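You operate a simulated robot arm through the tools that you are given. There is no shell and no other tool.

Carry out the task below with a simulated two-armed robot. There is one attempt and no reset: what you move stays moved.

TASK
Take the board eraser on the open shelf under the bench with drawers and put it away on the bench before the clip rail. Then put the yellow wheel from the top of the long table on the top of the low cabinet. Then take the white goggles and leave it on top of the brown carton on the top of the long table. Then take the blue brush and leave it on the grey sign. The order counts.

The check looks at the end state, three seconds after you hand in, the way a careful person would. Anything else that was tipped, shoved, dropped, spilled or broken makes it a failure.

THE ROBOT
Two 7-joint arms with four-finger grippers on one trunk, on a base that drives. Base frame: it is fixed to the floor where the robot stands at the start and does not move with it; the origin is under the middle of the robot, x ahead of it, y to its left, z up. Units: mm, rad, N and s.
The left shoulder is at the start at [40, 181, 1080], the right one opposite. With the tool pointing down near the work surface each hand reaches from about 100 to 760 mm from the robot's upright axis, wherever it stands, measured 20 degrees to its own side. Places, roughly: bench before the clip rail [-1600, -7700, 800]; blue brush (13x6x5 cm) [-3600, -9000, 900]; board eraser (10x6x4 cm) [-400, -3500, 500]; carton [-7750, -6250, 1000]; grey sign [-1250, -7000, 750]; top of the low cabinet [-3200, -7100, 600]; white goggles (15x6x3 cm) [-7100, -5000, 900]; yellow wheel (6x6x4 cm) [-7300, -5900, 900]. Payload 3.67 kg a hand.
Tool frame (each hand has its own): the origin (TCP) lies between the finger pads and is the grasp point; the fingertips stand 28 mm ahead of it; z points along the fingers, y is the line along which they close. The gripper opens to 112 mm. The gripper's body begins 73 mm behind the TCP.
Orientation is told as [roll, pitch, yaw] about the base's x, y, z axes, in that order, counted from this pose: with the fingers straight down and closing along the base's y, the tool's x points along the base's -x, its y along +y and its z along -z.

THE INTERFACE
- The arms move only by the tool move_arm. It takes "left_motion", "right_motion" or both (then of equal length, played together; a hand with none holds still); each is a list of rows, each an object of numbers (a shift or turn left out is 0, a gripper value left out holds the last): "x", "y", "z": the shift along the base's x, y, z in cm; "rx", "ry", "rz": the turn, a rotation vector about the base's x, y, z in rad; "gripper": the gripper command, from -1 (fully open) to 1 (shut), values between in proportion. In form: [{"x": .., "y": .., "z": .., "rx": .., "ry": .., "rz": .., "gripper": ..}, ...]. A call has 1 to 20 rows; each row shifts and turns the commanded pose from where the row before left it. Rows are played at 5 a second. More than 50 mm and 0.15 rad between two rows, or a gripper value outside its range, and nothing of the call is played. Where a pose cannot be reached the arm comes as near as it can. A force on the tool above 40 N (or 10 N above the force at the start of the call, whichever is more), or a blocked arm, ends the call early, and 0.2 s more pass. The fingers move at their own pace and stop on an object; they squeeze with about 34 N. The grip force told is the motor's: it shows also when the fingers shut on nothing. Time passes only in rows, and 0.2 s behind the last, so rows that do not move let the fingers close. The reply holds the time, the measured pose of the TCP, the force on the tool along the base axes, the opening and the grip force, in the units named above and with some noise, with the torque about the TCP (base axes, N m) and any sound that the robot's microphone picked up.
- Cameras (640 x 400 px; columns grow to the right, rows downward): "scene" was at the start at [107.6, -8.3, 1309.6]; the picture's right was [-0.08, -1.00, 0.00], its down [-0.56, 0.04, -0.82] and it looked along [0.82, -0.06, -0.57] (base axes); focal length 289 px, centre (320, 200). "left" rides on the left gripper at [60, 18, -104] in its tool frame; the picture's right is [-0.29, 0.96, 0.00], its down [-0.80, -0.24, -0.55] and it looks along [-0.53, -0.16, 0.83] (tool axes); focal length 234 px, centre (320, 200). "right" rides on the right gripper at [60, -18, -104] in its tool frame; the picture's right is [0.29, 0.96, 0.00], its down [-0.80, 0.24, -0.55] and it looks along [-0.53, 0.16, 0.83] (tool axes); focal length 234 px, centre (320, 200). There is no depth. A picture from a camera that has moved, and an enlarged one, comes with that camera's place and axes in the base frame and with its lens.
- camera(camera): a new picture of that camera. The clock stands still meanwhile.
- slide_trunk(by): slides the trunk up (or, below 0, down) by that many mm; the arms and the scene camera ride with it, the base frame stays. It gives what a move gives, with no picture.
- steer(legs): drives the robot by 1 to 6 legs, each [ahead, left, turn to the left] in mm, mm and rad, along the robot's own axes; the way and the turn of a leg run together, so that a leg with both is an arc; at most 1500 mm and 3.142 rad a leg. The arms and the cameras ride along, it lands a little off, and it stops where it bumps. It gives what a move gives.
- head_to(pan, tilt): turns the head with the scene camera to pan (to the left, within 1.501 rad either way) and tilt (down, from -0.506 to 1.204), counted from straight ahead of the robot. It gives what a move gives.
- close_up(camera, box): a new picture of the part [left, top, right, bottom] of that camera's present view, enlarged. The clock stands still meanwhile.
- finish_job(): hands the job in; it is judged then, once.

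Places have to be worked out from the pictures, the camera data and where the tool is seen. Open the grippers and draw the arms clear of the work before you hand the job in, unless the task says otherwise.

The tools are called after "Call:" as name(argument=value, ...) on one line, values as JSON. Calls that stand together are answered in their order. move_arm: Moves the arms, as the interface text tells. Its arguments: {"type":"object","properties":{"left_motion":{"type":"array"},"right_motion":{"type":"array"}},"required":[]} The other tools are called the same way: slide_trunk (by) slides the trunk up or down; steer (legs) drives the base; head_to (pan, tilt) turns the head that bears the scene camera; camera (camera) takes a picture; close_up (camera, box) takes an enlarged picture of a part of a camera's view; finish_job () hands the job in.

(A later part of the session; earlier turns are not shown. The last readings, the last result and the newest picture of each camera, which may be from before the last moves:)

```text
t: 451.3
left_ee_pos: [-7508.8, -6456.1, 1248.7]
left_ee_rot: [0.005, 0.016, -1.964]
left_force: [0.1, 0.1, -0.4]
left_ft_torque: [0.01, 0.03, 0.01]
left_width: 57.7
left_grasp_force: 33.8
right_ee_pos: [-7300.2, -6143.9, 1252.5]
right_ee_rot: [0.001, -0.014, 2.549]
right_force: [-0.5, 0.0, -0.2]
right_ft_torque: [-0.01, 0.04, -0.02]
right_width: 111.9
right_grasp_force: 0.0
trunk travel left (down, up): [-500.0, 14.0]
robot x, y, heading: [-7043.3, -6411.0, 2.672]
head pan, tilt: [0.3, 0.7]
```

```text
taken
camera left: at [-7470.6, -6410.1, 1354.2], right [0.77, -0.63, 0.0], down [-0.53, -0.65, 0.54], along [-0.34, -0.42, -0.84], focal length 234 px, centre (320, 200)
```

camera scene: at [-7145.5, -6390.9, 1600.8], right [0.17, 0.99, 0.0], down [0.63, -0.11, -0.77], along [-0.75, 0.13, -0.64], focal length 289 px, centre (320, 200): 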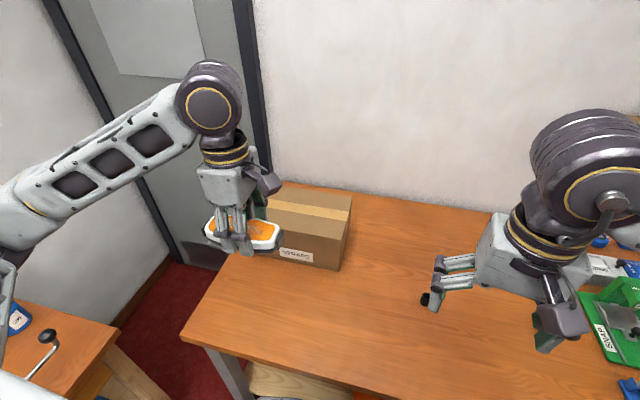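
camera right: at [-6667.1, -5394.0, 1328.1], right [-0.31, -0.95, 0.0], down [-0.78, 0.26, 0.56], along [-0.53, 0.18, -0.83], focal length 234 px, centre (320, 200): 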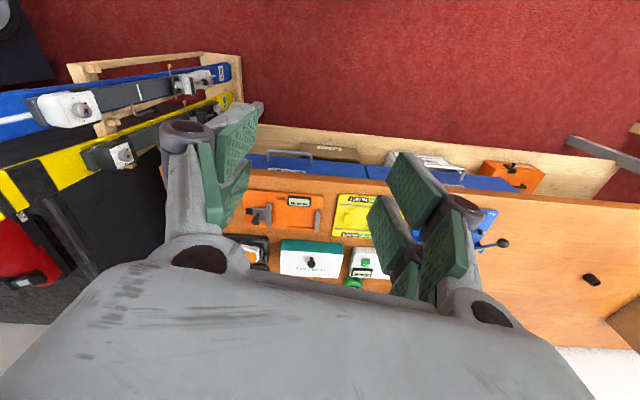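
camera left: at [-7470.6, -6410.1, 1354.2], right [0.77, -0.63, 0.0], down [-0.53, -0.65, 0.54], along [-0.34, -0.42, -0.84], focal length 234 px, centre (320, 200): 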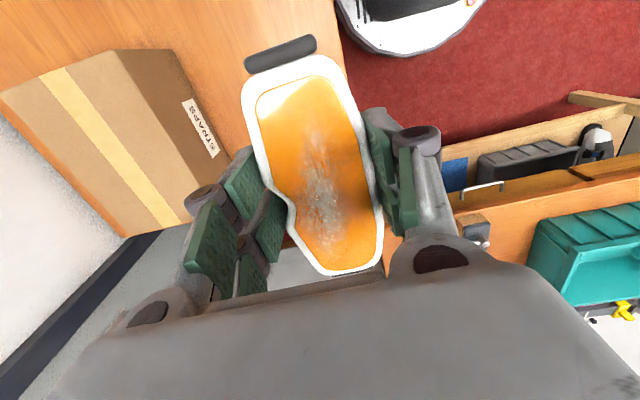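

Both cameras agree on the carton top: centre ≈ (-7833,-6305), z≈980. I edge 25 mm closer and bring the goggles over the carton at height.

Call:
steer(legs=[[25, 20, 0]])

Call:
move_arm(left_motion=[{"x": -4.4, "y": 1.75, "gripper": 1}, {"x": -4.4, "y": 1.75, "gripper": 1}, {"x": -4.4, "y": 1.75, "gripper": 1}, {"x": -4.4, "y": 1.75, "gripper": 1}, {"x": -4.4, "y": 1.75, "gripper": 1}, {"x": -4.4, "y": 1.75, "gripper": 1}, {"gripper": 1}])

Call:
camera(camera="left")

Call:
camera(camera="scene")

```text
t: 452.1
left_ee_pos: [-7532.5, -6461.5, 1251.3]
left_ee_rot: [0.002, 0.011, -1.966]
left_force: [0.9, 0.2, -0.4]
left_ft_torque: [-0.03, 0.11, -0.01]
left_width: 57.6
left_grasp_force: 33.7
right_ee_pos: [-7324.6, -6148.7, 1252.4]
right_ee_rot: [0.006, -0.014, 2.551]
right_force: [1.0, 0.5, 0.0]
right_ft_torque: [-0.03, 0.1, -0.01]
right_width: 112.1
right_grasp_force: 0.1
trunk travel left (down, up): [-500.0, 14.0]
robot x, y, heading: [-7080.1, -6417.5, 2.671]
head pan, tilt: [0.3, 0.7]
```

```text
t: 453.7
left_ee_pos: [-7804.8, -6358.8, 1245.3]
left_ee_rot: [0.008, 0.016, -1.965]
left_force: [0.7, -0.4, -2.1]
left_ft_torque: [0.02, 0.0, 0.02]
left_width: 57.5
left_grasp_force: 33.9
right_ee_pos: [-7331.3, -6151.5, 1251.9]
right_ee_rot: [0.0, -0.014, 2.549]
right_force: [-0.2, 0.0, -0.4]
right_ft_torque: [-0.02, 0.01, 0.0]
right_width: 112.0
right_grasp_force: 0.1
trunk travel left (down, up): [-500.0, 14.0]
robot x, y, heading: [-7072.4, -6418.8, 2.67]
head pan, tilt: [0.3, 0.7]
```

```text
taken
camera left: at [-7767.7, -6312.3, 1351.5], right [0.77, -0.63, 0.0], down [-0.53, -0.65, 0.54], along [-0.34, -0.42, -0.84], focal length 234 px, centre (320, 200)
```

left: 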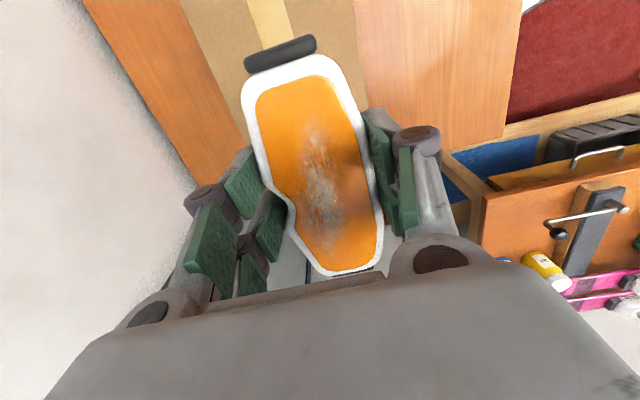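

```text
taken
camera scene: at [-7178.1, -6397.7, 1600.6], right [0.17, 0.99, 0.0], down [0.64, -0.11, -0.76], along [-0.75, 0.13, -0.64], focal length 289 px, centre (320, 200)
```

scene: 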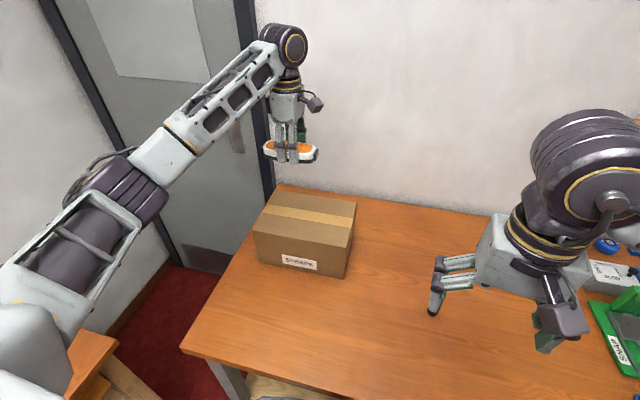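

Aligned with the carton (yaw −1.965 equals its long edge). I correct by 1 cm and descend to about 4 cm above the carton.

Call:
move_arm(left_motion=[{"x": -0.9, "y": 0.8, "gripper": 1}, {"z": -4, "gripper": 1}, {"z": -4, "gripper": 1}, {"z": -4, "gripper": 1}, {"z": -4, "gripper": 1}, {"z": -2.5, "gripper": 1}, {"gripper": 1}])

Call:
camera(camera="left")

Call:
close_up(camera="scene", box=[220, 130, 400, 290])

```text
t: 455.3
left_ee_pos: [-7812.4, -6350.2, 1062.3]
left_ee_rot: [0.006, 0.015, -1.965]
left_force: [0.3, 0.6, -2.5]
left_ft_torque: [0.0, -0.01, -0.01]
left_width: 57.7
left_grasp_force: 34.2
right_ee_pos: [-7331.7, -6150.7, 1250.4]
right_ee_rot: [0.003, -0.013, 2.55]
right_force: [0.3, -0.3, -0.3]
right_ft_torque: [-0.04, 0.01, -0.02]
right_width: 112.2
right_grasp_force: 0.1
trunk travel left (down, up): [-500.0, 14.0]
robot x, y, heading: [-7073.5, -6421.2, 2.667]
head pan, tilt: [0.3, 0.7]
```

```text
taken
camera left: at [-7775.0, -6303.2, 1167.2], right [0.77, -0.63, 0.0], down [-0.53, -0.65, 0.54], along [-0.34, -0.42, -0.84], focal length 234 px, centre (320, 200)
```

left: 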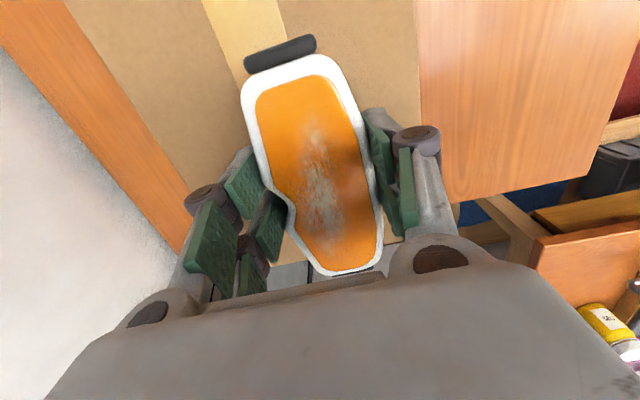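

```text
2.50 times, centred on (310, 210) of scene
camera zoom: at [-7178.0, -6396.4, 1600.6], right [0.17, 0.99, 0.0], down [0.64, -0.11, -0.76], along [-0.75, 0.13, -0.64], focal length 722 px, centre (345, 175)
```

zoom: 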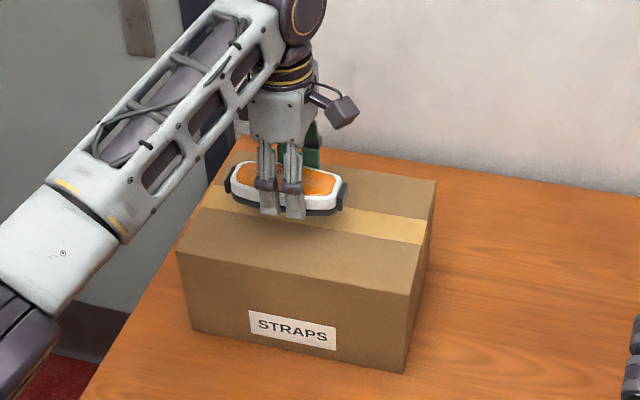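

The goggles hover nicely above the carton's middle. I shift 10 mm right and lower in small steps till contact.

Call:
move_arm(left_motion=[{"x": 0.45, "y": 0.9, "gripper": 1}, {"z": -1.5, "gripper": 1}, {"z": -1.0, "gripper": 1}, {"z": -0.5, "gripper": 1}, {"z": -0.5, "gripper": 1}, {"gripper": 1}])

Call:
close_up(camera="scene", box=[220, 130, 400, 290])

```text
t: 456.7
left_ee_pos: [-7808.8, -6341.0, 1027.3]
left_ee_rot: [0.006, 0.016, -1.966]
left_force: [-0.2, 0.3, -2.2]
left_ft_torque: [0.02, 0.02, 0.03]
left_width: 57.7
left_grasp_force: 33.9
right_ee_pos: [-7331.9, -6149.7, 1251.8]
right_ee_rot: [0.001, -0.013, 2.55]
right_force: [1.6, 0.3, -0.2]
right_ft_torque: [-0.03, 0.01, -0.03]
right_width: 112.1
right_grasp_force: 0.0
trunk travel left (down, up): [-500.0, 14.0]
robot x, y, heading: [-7077.3, -6419.9, 2.673]
head pan, tilt: [0.3, 0.7]
```

```text
2.50 times, centred on (310, 210) of scene
camera zoom: at [-7178.2, -6396.9, 1600.6], right [0.17, 0.99, 0.0], down [0.64, -0.11, -0.76], along [-0.75, 0.13, -0.64], focal length 722 px, centre (345, 175)
```

zoom: 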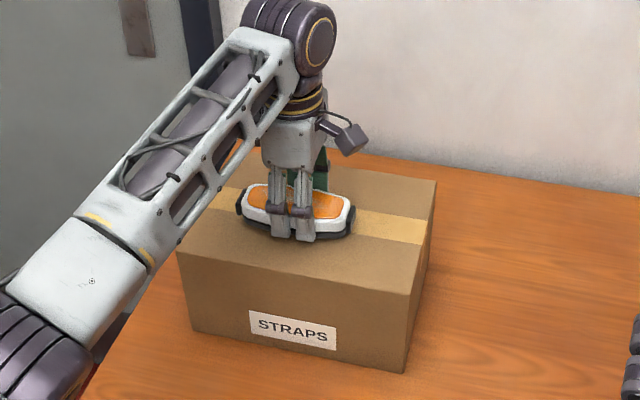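

Just above the carton now; I continue down in 4 mm steps.

Call:
move_arm(left_motion=[{"z": -0.4, "gripper": 1}, {"z": -0.4, "gripper": 1}, {"gripper": 1}])

```text
t: 457.5
left_ee_pos: [-7810.1, -6340.1, 1019.1]
left_ee_rot: [0.007, 0.015, -1.967]
left_force: [0.0, -0.5, -1.1]
left_ft_torque: [0.02, 0.0, 0.01]
left_width: 57.7
left_grasp_force: 34.0
right_ee_pos: [-7331.0, -6149.4, 1251.9]
right_ee_rot: [0.001, -0.012, 2.55]
right_force: [0.1, -0.2, -0.5]
right_ft_torque: [0.02, -0.02, 0.0]
right_width: 111.8
right_grasp_force: 0.0
trunk travel left (down, up): [-500.0, 14.0]
robot x, y, heading: [-7074.8, -6419.6, 2.673]
head pan, tilt: [0.3, 0.7]
```

No contact yet; a little lower.

Call:
move_arm(left_motion=[{"z": -0.3, "gripper": 1}, {"z": -0.3, "gripper": 1}, {"gripper": 1}])

Call:
close_up(camera="scene", box=[260, 170, 360, 240])

```text
t: 458.3
left_ee_pos: [-7809.5, -6339.4, 1018.4]
left_ee_rot: [-0.002, 0.017, -1.965]
left_force: [-10.0, 2.1, 28.7]
left_ft_torque: [0.04, 0.39, 0.0]
left_width: 57.7
left_grasp_force: 33.7
right_ee_pos: [-7329.6, -6150.4, 1251.4]
right_ee_rot: [0.002, -0.015, 2.55]
right_force: [0.0, -0.3, -0.8]
right_ft_torque: [-0.01, 0.0, 0.01]
right_width: 112.1
right_grasp_force: 0.1
trunk travel left (down, up): [-500.0, 14.0]
robot x, y, heading: [-7070.6, -6420.7, 2.671]
head pan, tilt: [0.3, 0.7]
```

```text
5.71 times, centred on (310, 205) of scene
camera zoom: at [-7175.7, -6396.8, 1601.0], right [0.17, 0.99, 0.0], down [0.63, -0.11, -0.77], along [-0.75, 0.13, -0.64], focal length 1651 px, centre (377, 171)
```

zoom: 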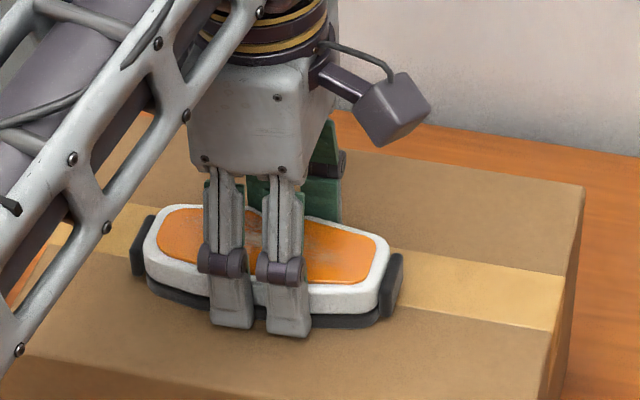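

Contact. I ease up 3 mm to relieve the pressure and open the fingers.

Call:
move_arm(left_motion=[{"z": 0.3, "gripper": 1}, {"gripper": 1}, {"gripper": -0.45}, {"gripper": -0.45}, {"gripper": -0.45}])

Call:
close_up(camera="scene", box=[260, 170, 360, 240])

Call:
camera(camera="left")

```text
t: 459.5
left_ee_pos: [-7807.3, -6341.1, 1017.4]
left_ee_rot: [0.005, 0.016, -1.967]
left_force: [-0.1, -0.3, 0.9]
left_ft_torque: [-0.01, 0.06, -0.01]
left_width: 81.3
left_grasp_force: 0.1
right_ee_pos: [-7330.5, -6150.2, 1252.0]
right_ee_rot: [0.001, -0.013, 2.549]
right_force: [0.0, 0.2, -0.1]
right_ft_torque: [0.0, -0.01, 0.01]
right_width: 112.1
right_grasp_force: 0.0
trunk travel left (down, up): [-500.0, 14.0]
robot x, y, heading: [-7075.8, -6418.4, 2.669]
head pan, tilt: [0.3, 0.7]
```

```text
5.71 times, centred on (310, 205) of scene
camera zoom: at [-7177.3, -6396.8, 1600.6], right [0.17, 0.99, 0.0], down [0.63, -0.11, -0.77], along [-0.75, 0.13, -0.64], focal length 1651 px, centre (377, 171)
```

zoom: 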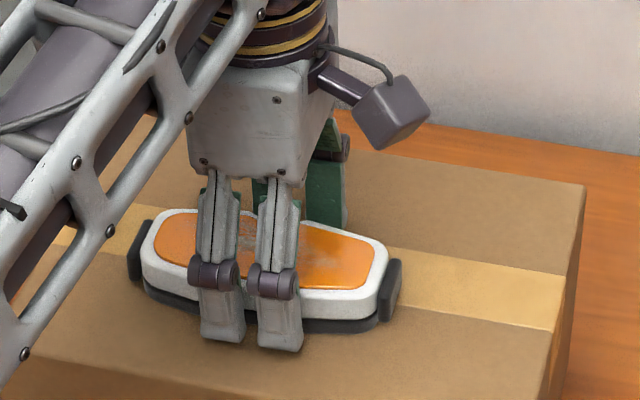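

```text
taken
camera left: at [-7770.3, -6294.6, 1122.3], right [0.77, -0.63, 0.0], down [-0.54, -0.65, 0.54], along [-0.34, -0.42, -0.84], focal length 234 px, centre (320, 200)
```

left: 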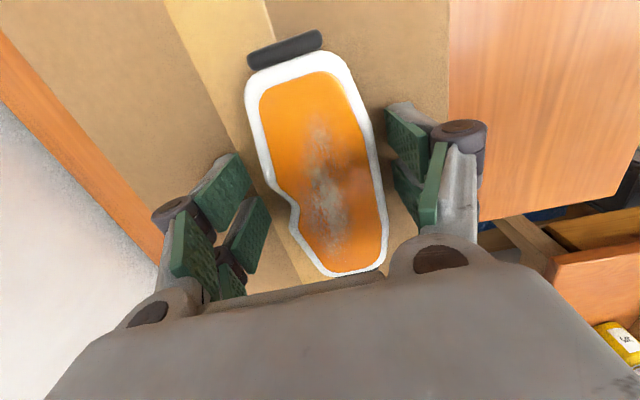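

Released; the goggles lie flat on the carton. I raise the hand straight up and check.

Call:
move_arm(left_motion=[{"z": 2}, {"z": 4}, {"z": 4}, {"z": 4}, {"z": 4}, {"z": 4}, {}])

Call:
camera(camera="scene")

Call:
camera(camera="left")

```text
t: 461.1
left_ee_pos: [-7811.0, -6337.6, 1237.1]
left_ee_rot: [0.008, 0.014, -1.965]
left_force: [-0.5, 0.4, 0.8]
left_ft_torque: [0.05, -0.03, -0.02]
left_width: 81.3
left_grasp_force: 0.1
right_ee_pos: [-7331.3, -6150.0, 1250.9]
right_ee_rot: [0.001, -0.012, 2.552]
right_force: [0.3, 0.5, 0.5]
right_ft_torque: [0.01, -0.02, 0.04]
right_width: 111.7
right_grasp_force: 0.1
trunk travel left (down, up): [-500.0, 14.0]
robot x, y, heading: [-7076.2, -6417.3, 2.673]
head pan, tilt: [0.3, 0.7]
```

```text
taken
camera scene: at [-7178.3, -6396.8, 1600.5], right [0.17, 0.99, 0.0], down [0.64, -0.11, -0.76], along [-0.75, 0.13, -0.64], focal length 289 px, centre (320, 200)
```

scene: 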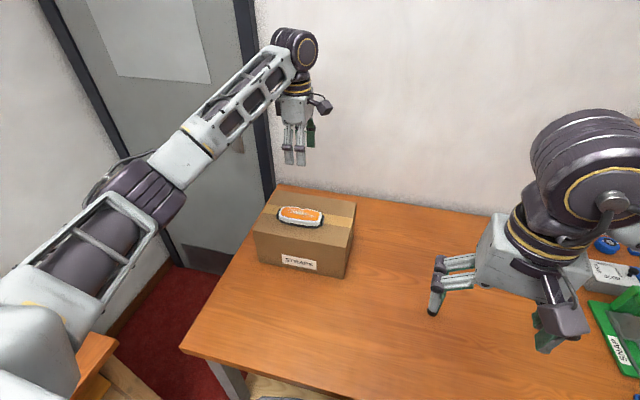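

```text
taken
camera left: at [-7773.4, -6290.1, 1342.1], right [0.77, -0.63, 0.0], down [-0.53, -0.65, 0.54], along [-0.34, -0.42, -0.84], focal length 234 px, centre (320, 200)
```

left: 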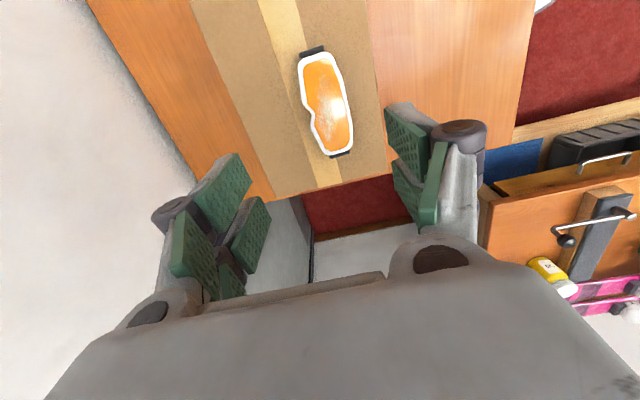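

The goggles rest on top of the carton. I retract the left hand and look over before reversing toward the brush.

Call:
move_arm(left_motion=[{"x": 4.4, "y": -1.9}, {"x": 4.4, "y": -1.9}, {"x": 4.4, "y": -1.9}, {"x": 4.4, "y": -1.9}, {"x": 4.4, "y": -1.9}, {"x": 4.4, "y": -1.9}, {"x": 4.2, "y": -1.8, "gripper": -1}, {"x": 4.0, "y": -1.8}, {}])

Call:
steer(legs=[[-330, 0, 0], [-1000, 0, 0]])

```text
t: 463.1
left_ee_pos: [-7472.3, -6484.6, 1240.3]
left_ee_rot: [0.01, 0.014, -1.968]
left_force: [0.1, 0.9, 0.2]
left_ft_torque: [-0.05, 0.01, -0.02]
left_width: 111.9
left_grasp_force: 0.1
left hand out of reach, approached as far as the arm can: row 8
right_ee_pos: [-7332.4, -6149.6, 1250.9]
right_ee_rot: [0.001, -0.009, 2.552]
right_force: [-0.1, -0.4, -0.7]
right_ft_torque: [-0.02, -0.01, 0.0]
right_width: 112.2
right_grasp_force: 0.0
trunk travel left (down, up): [-500.0, 14.0]
robot x, y, heading: [-7073.0, -6419.5, 2.668]
head pan, tilt: [0.3, 0.7]
```

```text
t: 470.4
left_ee_pos: [-6278.1, -7106.5, 1240.2]
left_ee_rot: [0.009, 0.015, -1.981]
left_force: [0.4, -0.4, -0.3]
left_ft_torque: [0.02, -0.01, 0.03]
left_width: 112.2
left_grasp_force: 0.0
right_ee_pos: [-6131.5, -6775.1, 1251.8]
right_ee_rot: [0.002, -0.012, 2.534]
right_force: [-0.3, 0.5, 0.4]
right_ft_torque: [0.01, -0.01, 0.0]
right_width: 111.8
right_grasp_force: 0.0
trunk travel left (down, up): [-500.0, 14.0]
robot x, y, heading: [-5878.4, -7047.7, 2.657]
head pan, tilt: [0.3, 0.7]
```

I continue reversing to and into the gap.

Call:
steer(legs=[[-1092, -59, 0.011], [-650, 0, 0]])

```text
t: 479.6
left_ee_pos: [-4670.0, -7870.8, 1239.4]
left_ee_rot: [0.012, 0.014, -1.97]
left_force: [0.1, -0.4, 0.0]
left_ft_torque: [0.01, -0.02, -0.03]
left_width: 111.9
left_grasp_force: 0.1
right_ee_pos: [-4527.2, -7537.6, 1250.4]
right_ee_rot: [0.002, -0.012, 2.545]
right_force: [-0.4, 0.4, 0.8]
right_ft_torque: [-0.01, -0.02, 0.02]
right_width: 111.7
right_grasp_force: 0.1
trunk travel left (down, up): [-500.0, 14.0]
robot x, y, heading: [-4271.7, -7811.1, 2.666]
head pan, tilt: [0.3, 0.7]
```

Centred. I back out to the far side, then turn left to face the long bench and look for the brush.

Call:
steer(legs=[[-1370, -40, 0.002], [0, -120, 0], [0, 0, 1.57]])

Call:
head_to(pan=-0.2, tilt=0.75)

Call:
camera(camera="scene")

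```text
t: 491.9
left_ee_pos: [-2859.2, -8662.1, 1241.0]
left_ee_rot: [0.009, 0.014, -0.361]
left_force: [0.5, -0.2, -0.3]
left_ft_torque: [0.02, 0.03, 0.03]
left_width: 112.0
left_grasp_force: 0.1
right_ee_pos: [-3197.0, -8532.6, 1251.5]
right_ee_rot: [0.002, -0.011, -2.131]
right_force: [-0.9, 0.6, -0.4]
right_ft_torque: [0.01, 0.03, -0.04]
right_width: 111.9
right_grasp_force: 0.2
trunk travel left (down, up): [-500.0, 14.0]
robot x, y, heading: [-2937.5, -8270.0, -2.002]
head pan, tilt: [0.3, 0.7]
```

```text
t: 492.8
left_ee_pos: [-2857.1, -8662.0, 1239.3]
left_ee_rot: [0.008, 0.013, -0.361]
left_force: [-1.1, -0.1, -0.5]
left_ft_torque: [-0.01, 0.0, -0.01]
left_width: 112.2
left_grasp_force: 0.0
right_ee_pos: [-3196.0, -8532.2, 1251.9]
right_ee_rot: [0.001, -0.012, -2.129]
right_force: [-0.8, 0.3, -0.6]
right_ft_torque: [0.01, -0.01, 0.01]
right_width: 111.8
right_grasp_force: 0.0
trunk travel left (down, up): [-500.0, 14.0]
robot x, y, heading: [-2935.7, -8268.4, -2.005]
head pan, tilt: [-0.201, 0.75]
```

```text
taken
camera scene: at [-2995.5, -8354.8, 1596.4], right [-0.81, 0.59, 0.0], down [0.4, 0.55, -0.73], along [-0.43, -0.59, -0.68], focal length 289 px, centre (320, 200)
```

scene: 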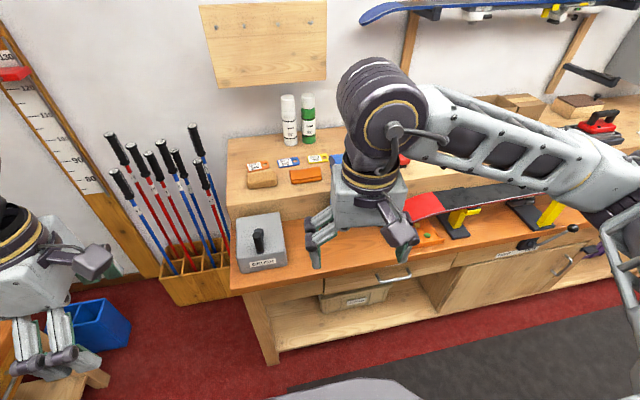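

The brush should be on the bench behind my right wrist in this view. I sidestep right to u≈−700 so the left hand will reach it, and look again.

Call:
steer(legs=[[150, -457, -0.04]])

Call:
head_to(pan=0.1, tilt=0.75)

Call:
camera(camera="scene")

Call:
close_up(camera="scene", box=[200, 60, 420, 220])

```text
t: 495.6
left_ee_pos: [-3343.4, -8601.2, 1239.4]
left_ee_rot: [0.008, 0.017, -0.398]
left_force: [-0.3, -0.3, -0.2]
left_ft_torque: [-0.03, 0.04, -0.01]
left_width: 111.8
left_grasp_force: 0.1
right_ee_pos: [-3678.3, -8458.4, 1251.2]
right_ee_rot: [0.0, -0.012, -2.167]
right_force: [0.1, -0.6, -0.3]
right_ft_torque: [-0.01, 0.02, -0.01]
right_width: 112.1
right_grasp_force: 0.1
trunk travel left (down, up): [-500.0, 14.0]
robot x, y, heading: [-3410.7, -8202.1, -2.043]
head pan, tilt: [-0.201, 0.75]
```

```text
t: 496.4
left_ee_pos: [-3345.3, -8599.9, 1240.2]
left_ee_rot: [0.008, 0.012, -0.397]
left_force: [0.1, 0.1, 0.1]
left_ft_torque: [0.02, 0.01, -0.01]
left_width: 112.0
left_grasp_force: 0.0
right_ee_pos: [-3679.3, -8458.5, 1250.5]
right_ee_rot: [0.002, -0.012, -2.165]
right_force: [-0.1, 0.9, 0.3]
right_ft_torque: [-0.01, -0.04, 0.01]
right_width: 112.0
right_grasp_force: 0.0
trunk travel left (down, up): [-500.0, 14.0]
robot x, y, heading: [-3409.6, -8199.7, -2.044]
head pan, tilt: [0.099, 0.75]
```

```text
taken
camera scene: at [-3451.1, -8299.4, 1596.4], right [-0.93, 0.36, 0.0], down [0.25, 0.64, -0.73], along [-0.27, -0.68, -0.68], focal length 289 px, centre (320, 200)
```

scene: 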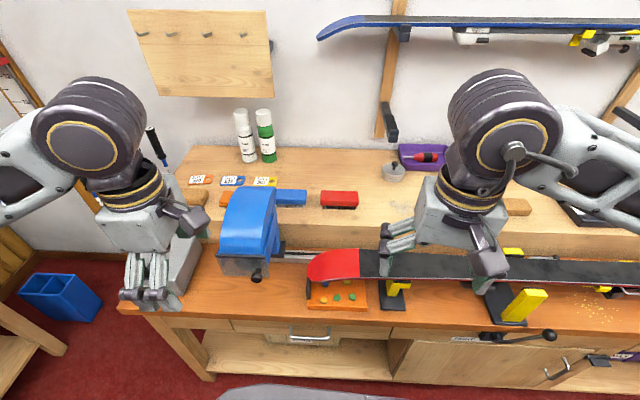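

```text
2.50 times, centred on (310, 140) of scene
camera zoom: at [-3451.1, -8299.4, 1596.4], right [-0.93, 0.36, 0.0], down [0.25, 0.64, -0.73], along [-0.27, -0.68, -0.68], focal length 722 px, centre (345, 350)
```

zoom: 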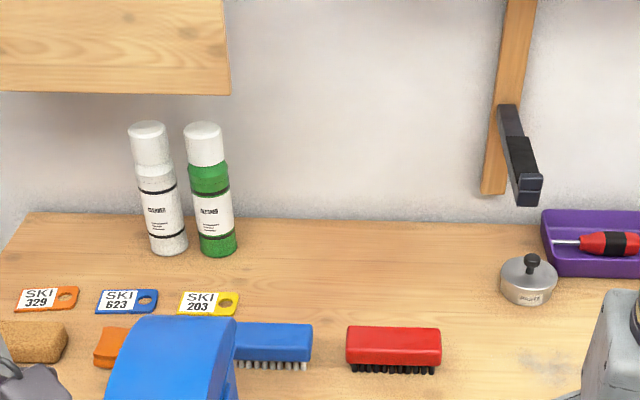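

The blue brush lies on the raised rear tier beside a red one, partly behind a blue machine. I take the left wrist view too.

Call:
camera(camera="left")

Call:
camera(camera="right")

```text
taken
camera left: at [-3394.6, -8561.9, 1345.4], right [0.64, 0.77, 0.01], down [0.65, -0.54, 0.54], along [0.42, -0.34, -0.84], focal length 234 px, centre (320, 200)
```

left: 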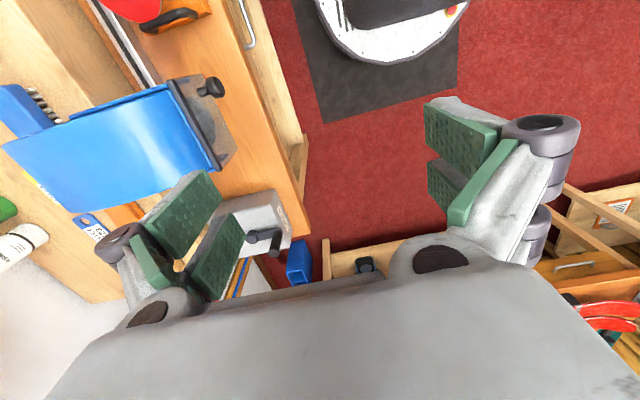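

```text
taken
camera right: at [-3659.7, -8396.4, 1354.6], right [0.95, -0.3, 0.0], down [-0.25, -0.79, 0.56], along [-0.17, -0.54, -0.83], focal length 234 px, centre (320, 200)
```

right: 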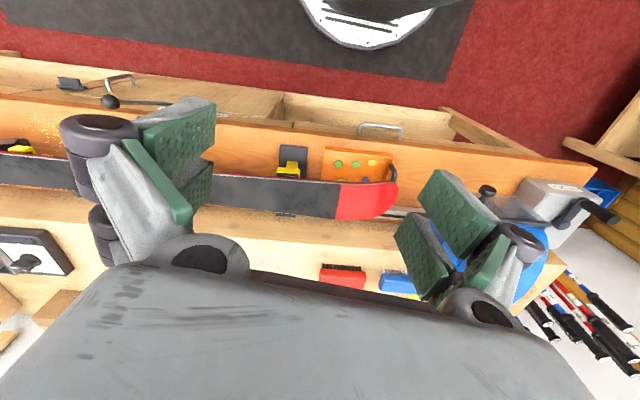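

The brush lies parallel to the bench, its left half just behind the machine's hood; its right part is free. The hand's yaw already matches. I move 170 mm closer and look again.

Call:
steer(legs=[[170, 0, 0]])

Call:
camera(camera="scene")

Call:
camera(camera="left")

Call:
close_up(camera="scene", box=[200, 120, 400, 260])

```text
t: 497.9
left_ee_pos: [-3422.3, -8752.5, 1242.1]
left_ee_rot: [0.007, 0.014, -0.398]
left_force: [-0.8, 0.8, 0.5]
left_ft_torque: [-0.05, 0.04, -0.03]
left_width: 111.9
left_grasp_force: 0.1
right_ee_pos: [-3755.7, -8608.9, 1252.2]
right_ee_rot: [0.001, -0.015, -2.165]
right_force: [0.5, -1.1, -0.5]
right_ft_torque: [-0.03, 0.01, 0.01]
right_width: 112.0
right_grasp_force: 0.0
trunk travel left (down, up): [-500.0, 14.0]
robot x, y, heading: [-3490.1, -8354.7, -2.042]
head pan, tilt: [0.099, 0.75]
```

```text
taken
camera scene: at [-3526.7, -8450.2, 1596.7], right [-0.93, 0.36, 0.0], down [0.25, 0.63, -0.73], along [-0.27, -0.68, -0.68], focal length 289 px, centre (320, 200)
```

scene: 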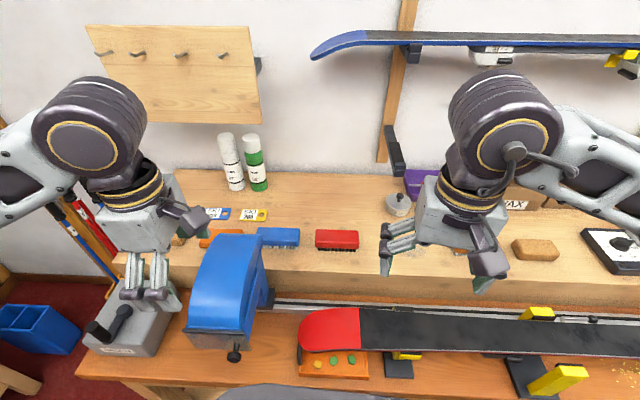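

```text
taken
camera left: at [-3470.6, -8713.2, 1346.2], right [0.64, 0.77, 0.0], down [0.65, -0.54, 0.54], along [0.42, -0.34, -0.84], focal length 234 px, centre (320, 200)
```

left: 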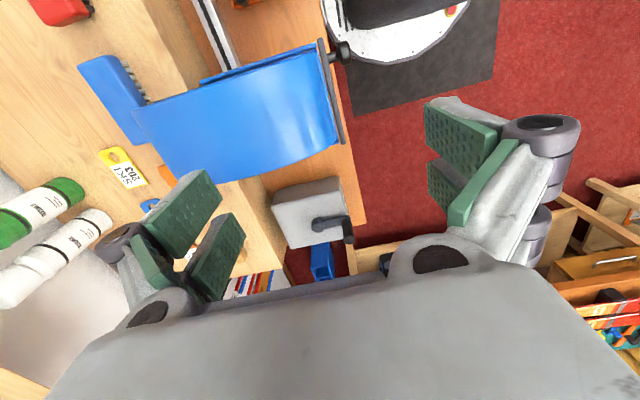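

```text
2.86 times, centred on (300, 190) of scene
camera zoom: at [-3526.7, -8450.2, 1596.7], right [-0.93, 0.36, 0.0], down [0.25, 0.63, -0.73], along [-0.27, -0.68, -0.68], focal length 825 px, centre (377, 229)
```

zoom: 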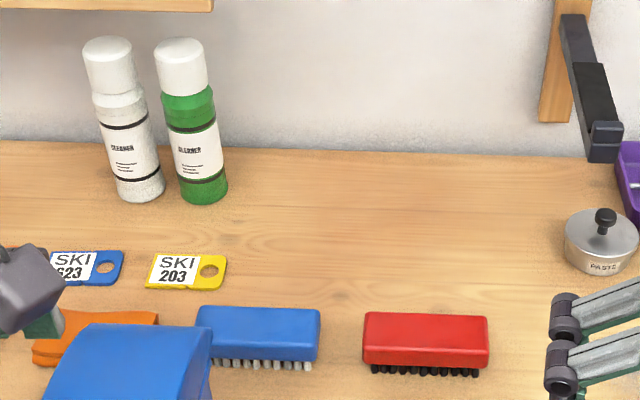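

Triangulated: brush centre ≈ (-3620,-9015), top ≈937; the hood's far end is 80 mm in front of it at z≈1062. I bring the left hand above the brush at full height.

Call:
move_arm(left_motion=[{"x": -2.83, "y": -3.76, "gripper": -0.5}, {"x": -2.83, "y": -3.76}, {"x": -2.83, "y": -3.76}, {"x": -2.83, "y": -3.76}, {"x": -2.83, "y": -3.76}, {"x": -2.83, "y": -3.76}, {"x": -2.83, "y": -3.76}, {}])

Call:
camera(camera="left")

Call:
camera(camera="scene")

```text
t: 499.7
left_ee_pos: [-3622.4, -9018.5, 1240.9]
left_ee_rot: [0.008, 0.014, -0.397]
left_force: [0.0, 0.2, 0.4]
left_ft_torque: [-0.03, 0.02, 0.05]
left_width: 83.9
left_grasp_force: 0.1
right_ee_pos: [-3757.8, -8612.5, 1251.9]
right_ee_rot: [0.001, -0.012, -2.165]
right_force: [0.6, 1.1, 0.4]
right_ft_torque: [0.04, 0.03, -0.02]
right_width: 112.0
right_grasp_force: 0.0
trunk travel left (down, up): [-500.0, 14.0]
robot x, y, heading: [-3490.9, -8356.2, -2.045]
head pan, tilt: [0.099, 0.75]
```

```text
taken
camera left: at [-3670.3, -8979.8, 1345.1], right [0.64, 0.77, 0.0], down [0.65, -0.54, 0.54], along [0.42, -0.34, -0.84], focal length 234 px, centre (320, 200)
```

left: 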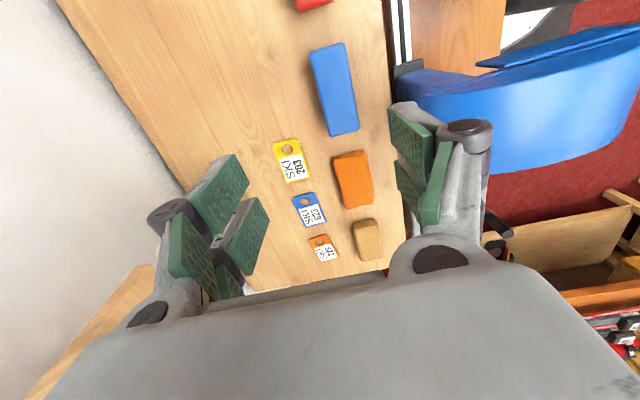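

```text
taken
camera scene: at [-3527.7, -8453.1, 1596.4], right [-0.93, 0.36, 0.0], down [0.25, 0.64, -0.73], along [-0.27, -0.68, -0.68], focal length 289 px, centre (320, 200)
```

scene: 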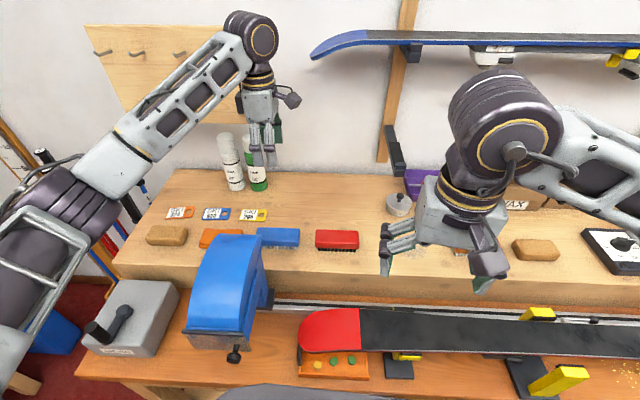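

The wrist view places the brush centre at about (-3610,-8997), parallel to the bench (yaw −0.47). I'll grip 20 mm toward its right end, farther from the hood; I shift, turn and descend part-way.

Call:
move_arm(left_motion=[{"x": -0.5, "y": 3.0, "rz": -0.075}, {"z": -4}, {"z": -4}, {"z": -4}, {"z": -4}, {"z": -4}, {}])

Call:
camera(camera="left")

Call:
camera(camera="scene")

```text
t: 501.3
left_ee_pos: [-3625.4, -8986.9, 1040.3]
left_ee_rot: [0.009, 0.014, -0.471]
left_force: [-1.1, 0.4, -0.8]
left_ft_torque: [-0.01, 0.0, 0.0]
left_width: 83.9
left_grasp_force: 0.0
right_ee_pos: [-3758.3, -8612.1, 1252.1]
right_ee_rot: [0.002, -0.012, -2.166]
right_force: [-0.2, -0.2, 0.4]
right_ft_torque: [-0.02, -0.01, 0.01]
right_width: 112.0
right_grasp_force: 0.0
trunk travel left (down, up): [-500.0, 14.0]
robot x, y, heading: [-3487.8, -8357.0, -2.046]
head pan, tilt: [0.099, 0.75]
```

```text
taken
camera left: at [-3670.5, -8945.0, 1145.3], right [0.69, 0.72, 0.0], down [0.61, -0.58, 0.54], along [0.39, -0.37, -0.84], focal length 234 px, centre (320, 200)
```

left: 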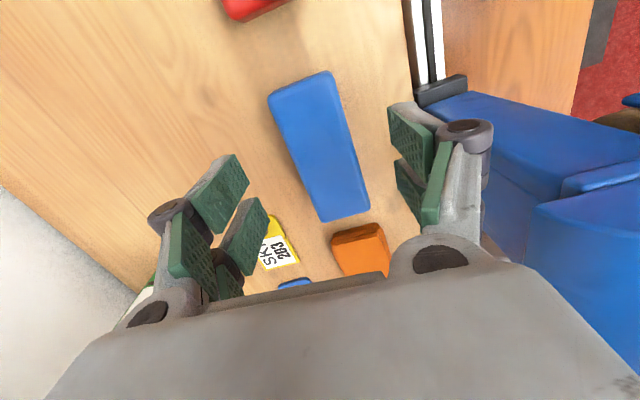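

```text
taken
camera scene: at [-3528.8, -8453.4, 1596.4], right [-0.93, 0.36, 0.0], down [0.25, 0.64, -0.73], along [-0.27, -0.68, -0.68], focal length 289 px, centre (320, 200)
```

scene: 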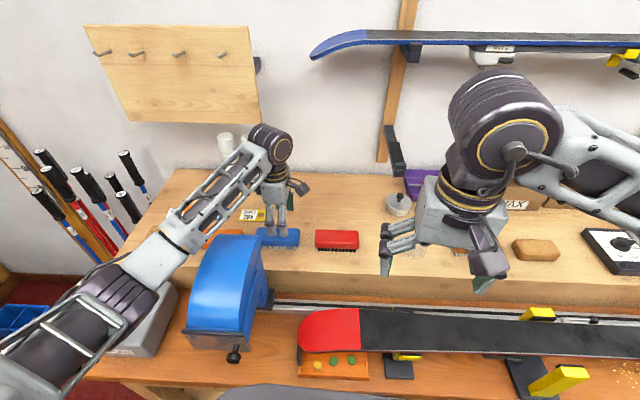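

Well aligned over the brush. I nudge 5 mm and descend to z≈965, then check the side view.

Call:
move_arm(left_motion=[{"x": -0.3, "y": -0.35, "z": -3.5}, {"z": -4}, {}])

Call:
close_up(camera="scene", box=[200, 160, 380, 280])

Call:
camera(camera="left")

```text
t: 502.1
left_ee_pos: [-3623.2, -8994.1, 959.3]
left_ee_rot: [0.016, 0.015, -0.47]
left_force: [-0.7, -0.6, -0.3]
left_ft_torque: [0.05, 0.01, -0.02]
left_width: 84.1
left_grasp_force: 0.1
right_ee_pos: [-3755.9, -8617.6, 1249.9]
right_ee_rot: [0.0, -0.008, -2.165]
right_force: [-0.4, -0.4, 0.2]
right_ft_torque: [0.04, 0.03, -0.01]
right_width: 111.9
right_grasp_force: 0.1
trunk travel left (down, up): [-500.0, 14.0]
robot x, y, heading: [-3491.4, -8353.5, -2.04]
head pan, tilt: [0.099, 0.75]
```

```text
3.33 times, centred on (290, 220) of scene
camera zoom: at [-3527.5, -8459.4, 1595.3], right [-0.93, 0.36, 0.0], down [0.25, 0.64, -0.73], along [-0.27, -0.68, -0.68], focal length 963 px, centre (420, 133)
```

zoom: 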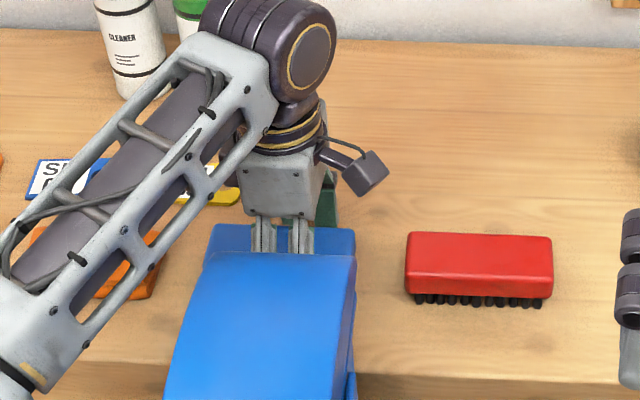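

```text
taken
camera left: at [-3670.1, -8953.6, 1063.4], right [0.69, 0.72, 0.01], down [0.6, -0.59, 0.54], along [0.39, -0.37, -0.84], focal length 234 px, centre (320, 200)
```

left: 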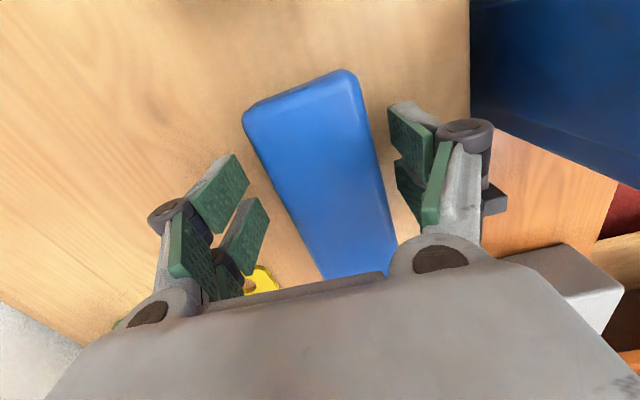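

A small deviation shows in pose; I let the arm settle for a moment and re-read before going further.

Call:
move_arm(left_motion=[{}, {}, {}])

Call:
camera(camera="left")

Call:
head_to(pan=0.6, tilt=0.75)

Call:
camera(camera="scene")

```text
t: 502.9
left_ee_pos: [-3625.5, -8992.9, 963.7]
left_ee_rot: [0.008, 0.014, -0.472]
left_force: [-0.1, 0.5, -0.2]
left_ft_torque: [0.01, -0.03, 0.01]
left_width: 84.1
left_grasp_force: 0.1
right_ee_pos: [-3758.2, -8613.4, 1250.7]
right_ee_rot: [0.001, -0.013, -2.164]
right_force: [-0.3, -0.6, 0.1]
right_ft_torque: [-0.01, 0.03, 0.0]
right_width: 111.9
right_grasp_force: 0.1
trunk travel left (down, up): [-500.0, 14.0]
robot x, y, heading: [-3487.9, -8355.6, -2.042]
head pan, tilt: [0.099, 0.75]
```

```text
taken
camera left: at [-3671.5, -8950.6, 1068.9], right [0.69, 0.72, 0.0], down [0.61, -0.58, 0.54], along [0.39, -0.37, -0.84], focal length 234 px, centre (320, 200)
```

left: 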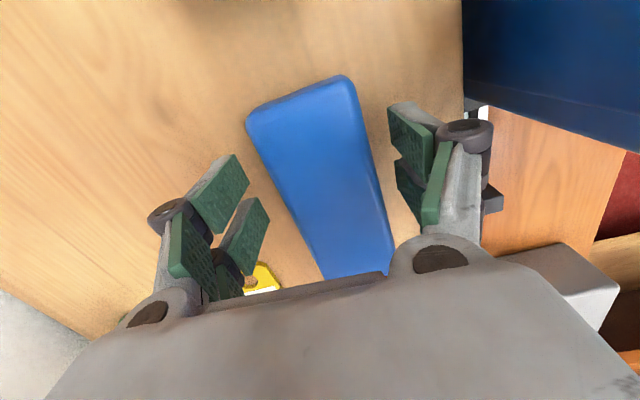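

```text
t: 503.9
left_ee_pos: [-3626.3, -8993.7, 963.5]
left_ee_rot: [0.008, 0.015, -0.473]
left_force: [-0.1, 0.6, 0.5]
left_ft_torque: [0.02, 0.02, -0.03]
left_width: 83.9
left_grasp_force: 0.2
right_ee_pos: [-3756.9, -8612.1, 1251.5]
right_ee_rot: [0.002, -0.012, -2.164]
right_force: [0.5, 0.3, -1.5]
right_ft_torque: [0.0, 0.02, -0.04]
right_width: 111.7
right_grasp_force: 0.1
trunk travel left (down, up): [-500.0, 14.0]
robot x, y, heading: [-3487.9, -8355.8, -2.039]
head pan, tilt: [0.6, 0.75]
```

```text
taken
camera scene: at [-3488.0, -8459.1, 1596.3], right [-0.99, -0.13, 0.0], down [-0.09, 0.68, -0.73], along [0.09, -0.72, -0.68], focal length 289 px, centre (320, 200)
```

scene: 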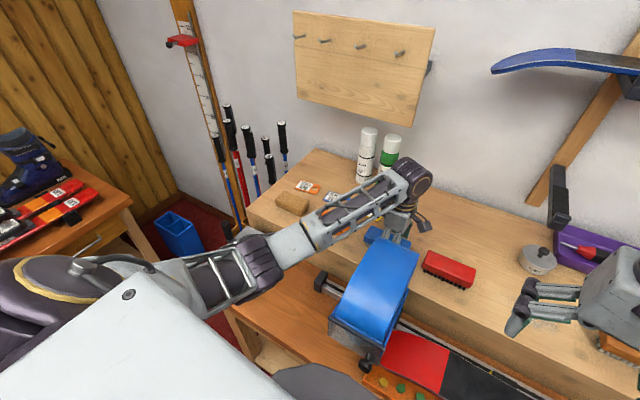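

It was only sway; pose is steady now. The brush centre is 8 mm to the image right; I shift by that and descend to z≈929, then close.

Call:
move_arm(left_motion=[{"x": 0.55, "y": 0.57}, {"z": -1.8}, {"z": -1.7}, {}, {}])

Call:
camera(camera="left")

```text
t: 504.7
left_ee_pos: [-3621.9, -8983.4, 943.4]
left_ee_rot: [0.001, 0.017, -0.47]
left_force: [16.5, 26.3, 43.1]
left_ft_torque: [1.29, -1.93, 0.69]
left_width: 72.3
left_grasp_force: 27.6
right_ee_pos: [-3753.7, -8606.9, 1253.5]
right_ee_rot: [0.003, -0.016, -2.164]
right_force: [-0.4, 0.8, 0.1]
right_ft_torque: [0.01, -0.01, 0.03]
right_width: 112.2
right_grasp_force: 0.2
trunk travel left (down, up): [-500.0, 14.0]
robot x, y, heading: [-3484.5, -8353.1, -2.04]
head pan, tilt: [0.6, 0.75]
stopped in row 4 (left hand): the force on the tool passed its limit at 41 N (the readings are from after the stop); the commanded pose is now the measured one
```

```text
taken
camera left: at [-3666.0, -8941.7, 1048.6], right [0.69, 0.72, 0.0], down [0.61, -0.58, 0.54], along [0.39, -0.38, -0.84], focal length 234 px, centre (320, 200)
```

left: 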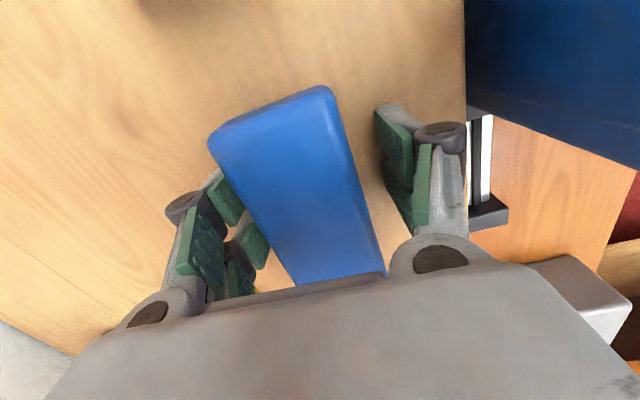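

My shift was a misjudgement: the far finger came down on the brush's edge. I raise the hand 30 mm, reopen to 84 mm and look.

Call:
move_arm(left_motion=[{"z": 1.5, "gripper": -0.5}, {"z": 1.5}, {}, {}, {}])

Call:
camera(camera="left")

```text
t: 505.9
left_ee_pos: [-3623.6, -8989.5, 967.1]
left_ee_rot: [0.002, 0.014, -0.471]
left_force: [0.7, 0.1, 0.2]
left_ft_torque: [-0.02, 0.0, 0.02]
left_width: 83.9
left_grasp_force: 0.1
right_ee_pos: [-3757.1, -8611.8, 1250.8]
right_ee_rot: [0.001, -0.012, -2.164]
right_force: [0.7, 0.8, -0.3]
right_ft_torque: [-0.01, -0.01, 0.0]
right_width: 112.2
right_grasp_force: 0.1
trunk travel left (down, up): [-500.0, 14.0]
robot x, y, heading: [-3488.7, -8357.4, -2.039]
head pan, tilt: [0.6, 0.75]
```

```text
taken
camera left: at [-3667.5, -8946.6, 1072.6], right [0.69, 0.72, 0.0], down [0.61, -0.58, 0.54], along [0.39, -0.38, -0.84], focal length 234 px, centre (320, 200)
```

left: 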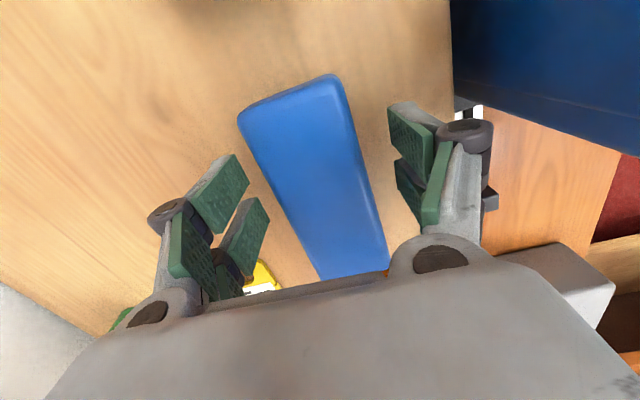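

The brush is undisturbed. I shift 7 mm back toward the wall, turn +0.045 rad, open a bit wider, and verify before descending.

Call:
move_arm(left_motion=[{"x": -0.32, "y": -0.62, "rz": 0.045, "gripper": -0.72}, {}, {}, {}])

Call:
camera(camera="left")

```text
t: 506.9
left_ee_pos: [-3626.0, -8997.0, 966.5]
left_ee_rot: [0.001, 0.017, -0.427]
left_force: [-0.7, 0.4, -0.3]
left_ft_torque: [0.0, 0.01, -0.03]
left_width: 96.4
left_grasp_force: 0.1
right_ee_pos: [-3757.9, -8613.6, 1250.7]
right_ee_rot: [0.003, -0.011, -2.163]
right_force: [-0.2, 0.2, 0.4]
right_ft_torque: [0.02, 0.01, -0.03]
right_width: 111.8
right_grasp_force: 0.1
trunk travel left (down, up): [-500.0, 14.0]
robot x, y, heading: [-3486.6, -8360.5, -2.038]
head pan, tilt: [0.6, 0.75]
```

```text
taken
camera left: at [-3673.0, -8956.1, 1071.5], right [0.66, 0.75, 0.0], down [0.63, -0.55, 0.54], along [0.41, -0.36, -0.84], focal length 234 px, centre (320, 200)
```

left: 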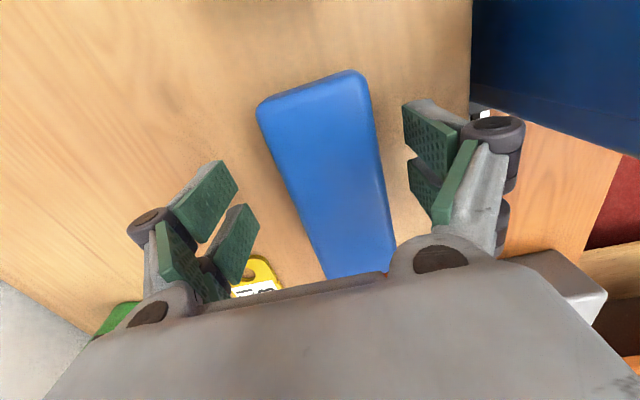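

Nearly centred (4 mm off). I correct that and descend slowly to z≈930.

Call:
move_arm(left_motion=[{"x": 0.15, "y": 0.35}, {}, {"z": -1.5}, {"z": -1.2}, {}, {}])

Call:
camera(camera="left")

```text
t: 508.3
left_ee_pos: [-3624.8, -8994.5, 940.9]
left_ee_rot: [0.004, 0.015, -0.428]
left_force: [0.0, -0.6, -0.2]
left_ft_torque: [-0.04, 0.01, 0.0]
left_width: 96.4
left_grasp_force: 0.1
right_ee_pos: [-3757.9, -8612.0, 1251.4]
right_ee_rot: [0.003, -0.012, -2.164]
right_force: [0.2, 0.1, 0.0]
right_ft_torque: [-0.01, 0.02, -0.03]
right_width: 112.3
right_grasp_force: 0.0
trunk travel left (down, up): [-500.0, 14.0]
robot x, y, heading: [-3488.9, -8358.9, -2.043]
head pan, tilt: [0.6, 0.75]
```

```text
taken
camera left: at [-3671.9, -8953.8, 1045.0], right [0.66, 0.75, 0.0], down [0.63, -0.55, 0.54], along [0.41, -0.36, -0.84], focal length 234 px, centre (320, 200)
```

left: 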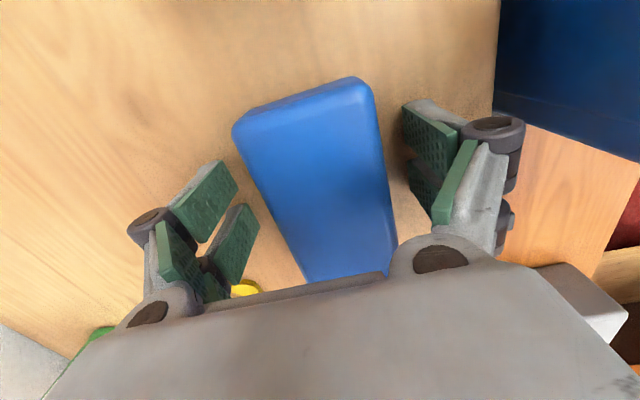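

No contact, centred. I lower another 11 mm and close.

Call:
move_arm(left_motion=[{"z": -0.6}, {"z": -0.5}, {}, {"gripper": 1}, {"gripper": 1}, {"gripper": 1}, {"gripper": 1}])

Call:
camera(camera="left")

```text
t: 509.1
left_ee_pos: [-3623.9, -8988.8, 940.9]
left_ee_rot: [-0.007, 0.016, -0.426]
left_force: [21.3, 33.5, 54.3]
left_ft_torque: [2.4, -2.57, 0.65]
left_width: 78.9
left_grasp_force: 37.3
right_ee_pos: [-3753.5, -8606.3, 1252.9]
right_ee_rot: [0.004, -0.019, -2.163]
right_force: [-0.8, 0.5, 0.8]
right_ft_torque: [0.03, 0.0, -0.04]
right_width: 112.1
right_grasp_force: 0.0
trunk travel left (down, up): [-500.0, 14.0]
robot x, y, heading: [-3487.6, -8358.0, -2.038]
head pan, tilt: [0.6, 0.75]
stopped in row 4 (left hand): the force on the tool passed its limit at 46 N (the readings are from after the stop); the commanded pose is now the measured one
```

```text
taken
camera left: at [-3670.0, -8948.1, 1047.2], right [0.66, 0.75, -0.01], down [0.64, -0.55, 0.54], along [0.4, -0.36, -0.84], focal length 234 px, centre (320, 200)
```

left: 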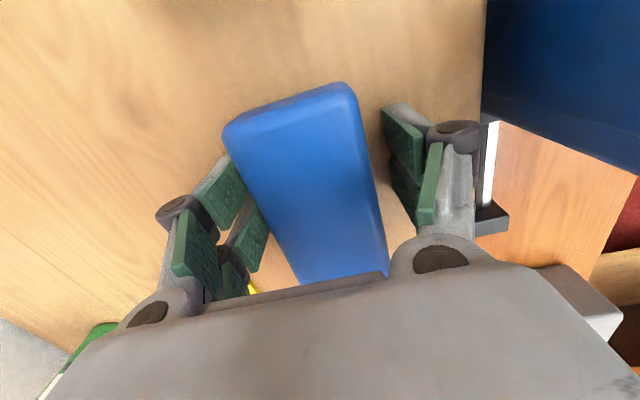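

The force says the fingertips press on the tier itself (its surface is ~905, higher than I assumed). I raise 8 mm, reopen, then close again at that height.

Call:
move_arm(left_motion=[{"z": 0.9, "gripper": -0.6}, {"gripper": -0.6}, {"gripper": -0.6}, {}])

Call:
camera(camera="left")

```text
t: 510.1
left_ee_pos: [-3626.8, -8995.8, 939.7]
left_ee_rot: [-0.002, 0.014, -0.426]
left_force: [-0.4, -0.3, 0.5]
left_ft_torque: [0.0, -0.02, 0.0]
left_width: 89.9
left_grasp_force: 0.1
right_ee_pos: [-3756.7, -8614.5, 1251.0]
right_ee_rot: [0.002, -0.008, -2.162]
right_force: [0.4, -1.0, 0.6]
right_ft_torque: [0.04, -0.02, 0.01]
right_width: 111.9
right_grasp_force: 0.0
trunk travel left (down, up): [-500.0, 14.0]
robot x, y, heading: [-3487.0, -8358.4, -2.045]
head pan, tilt: [0.6, 0.75]
```

```text
taken
camera left: at [-3672.9, -8955.4, 1045.5], right [0.66, 0.75, -0.01], down [0.64, -0.55, 0.54], along [0.4, -0.36, -0.84], focal length 234 px, centre (320, 200)
```

left: 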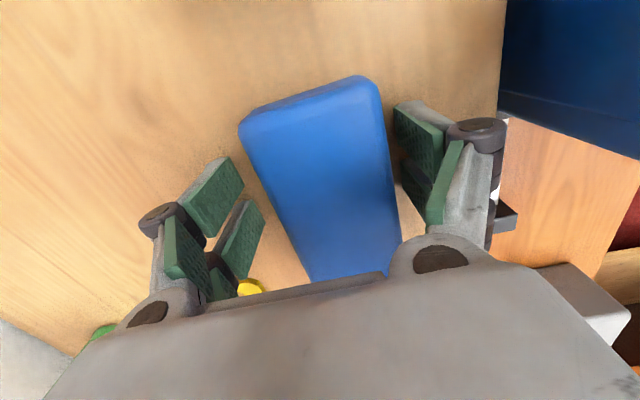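

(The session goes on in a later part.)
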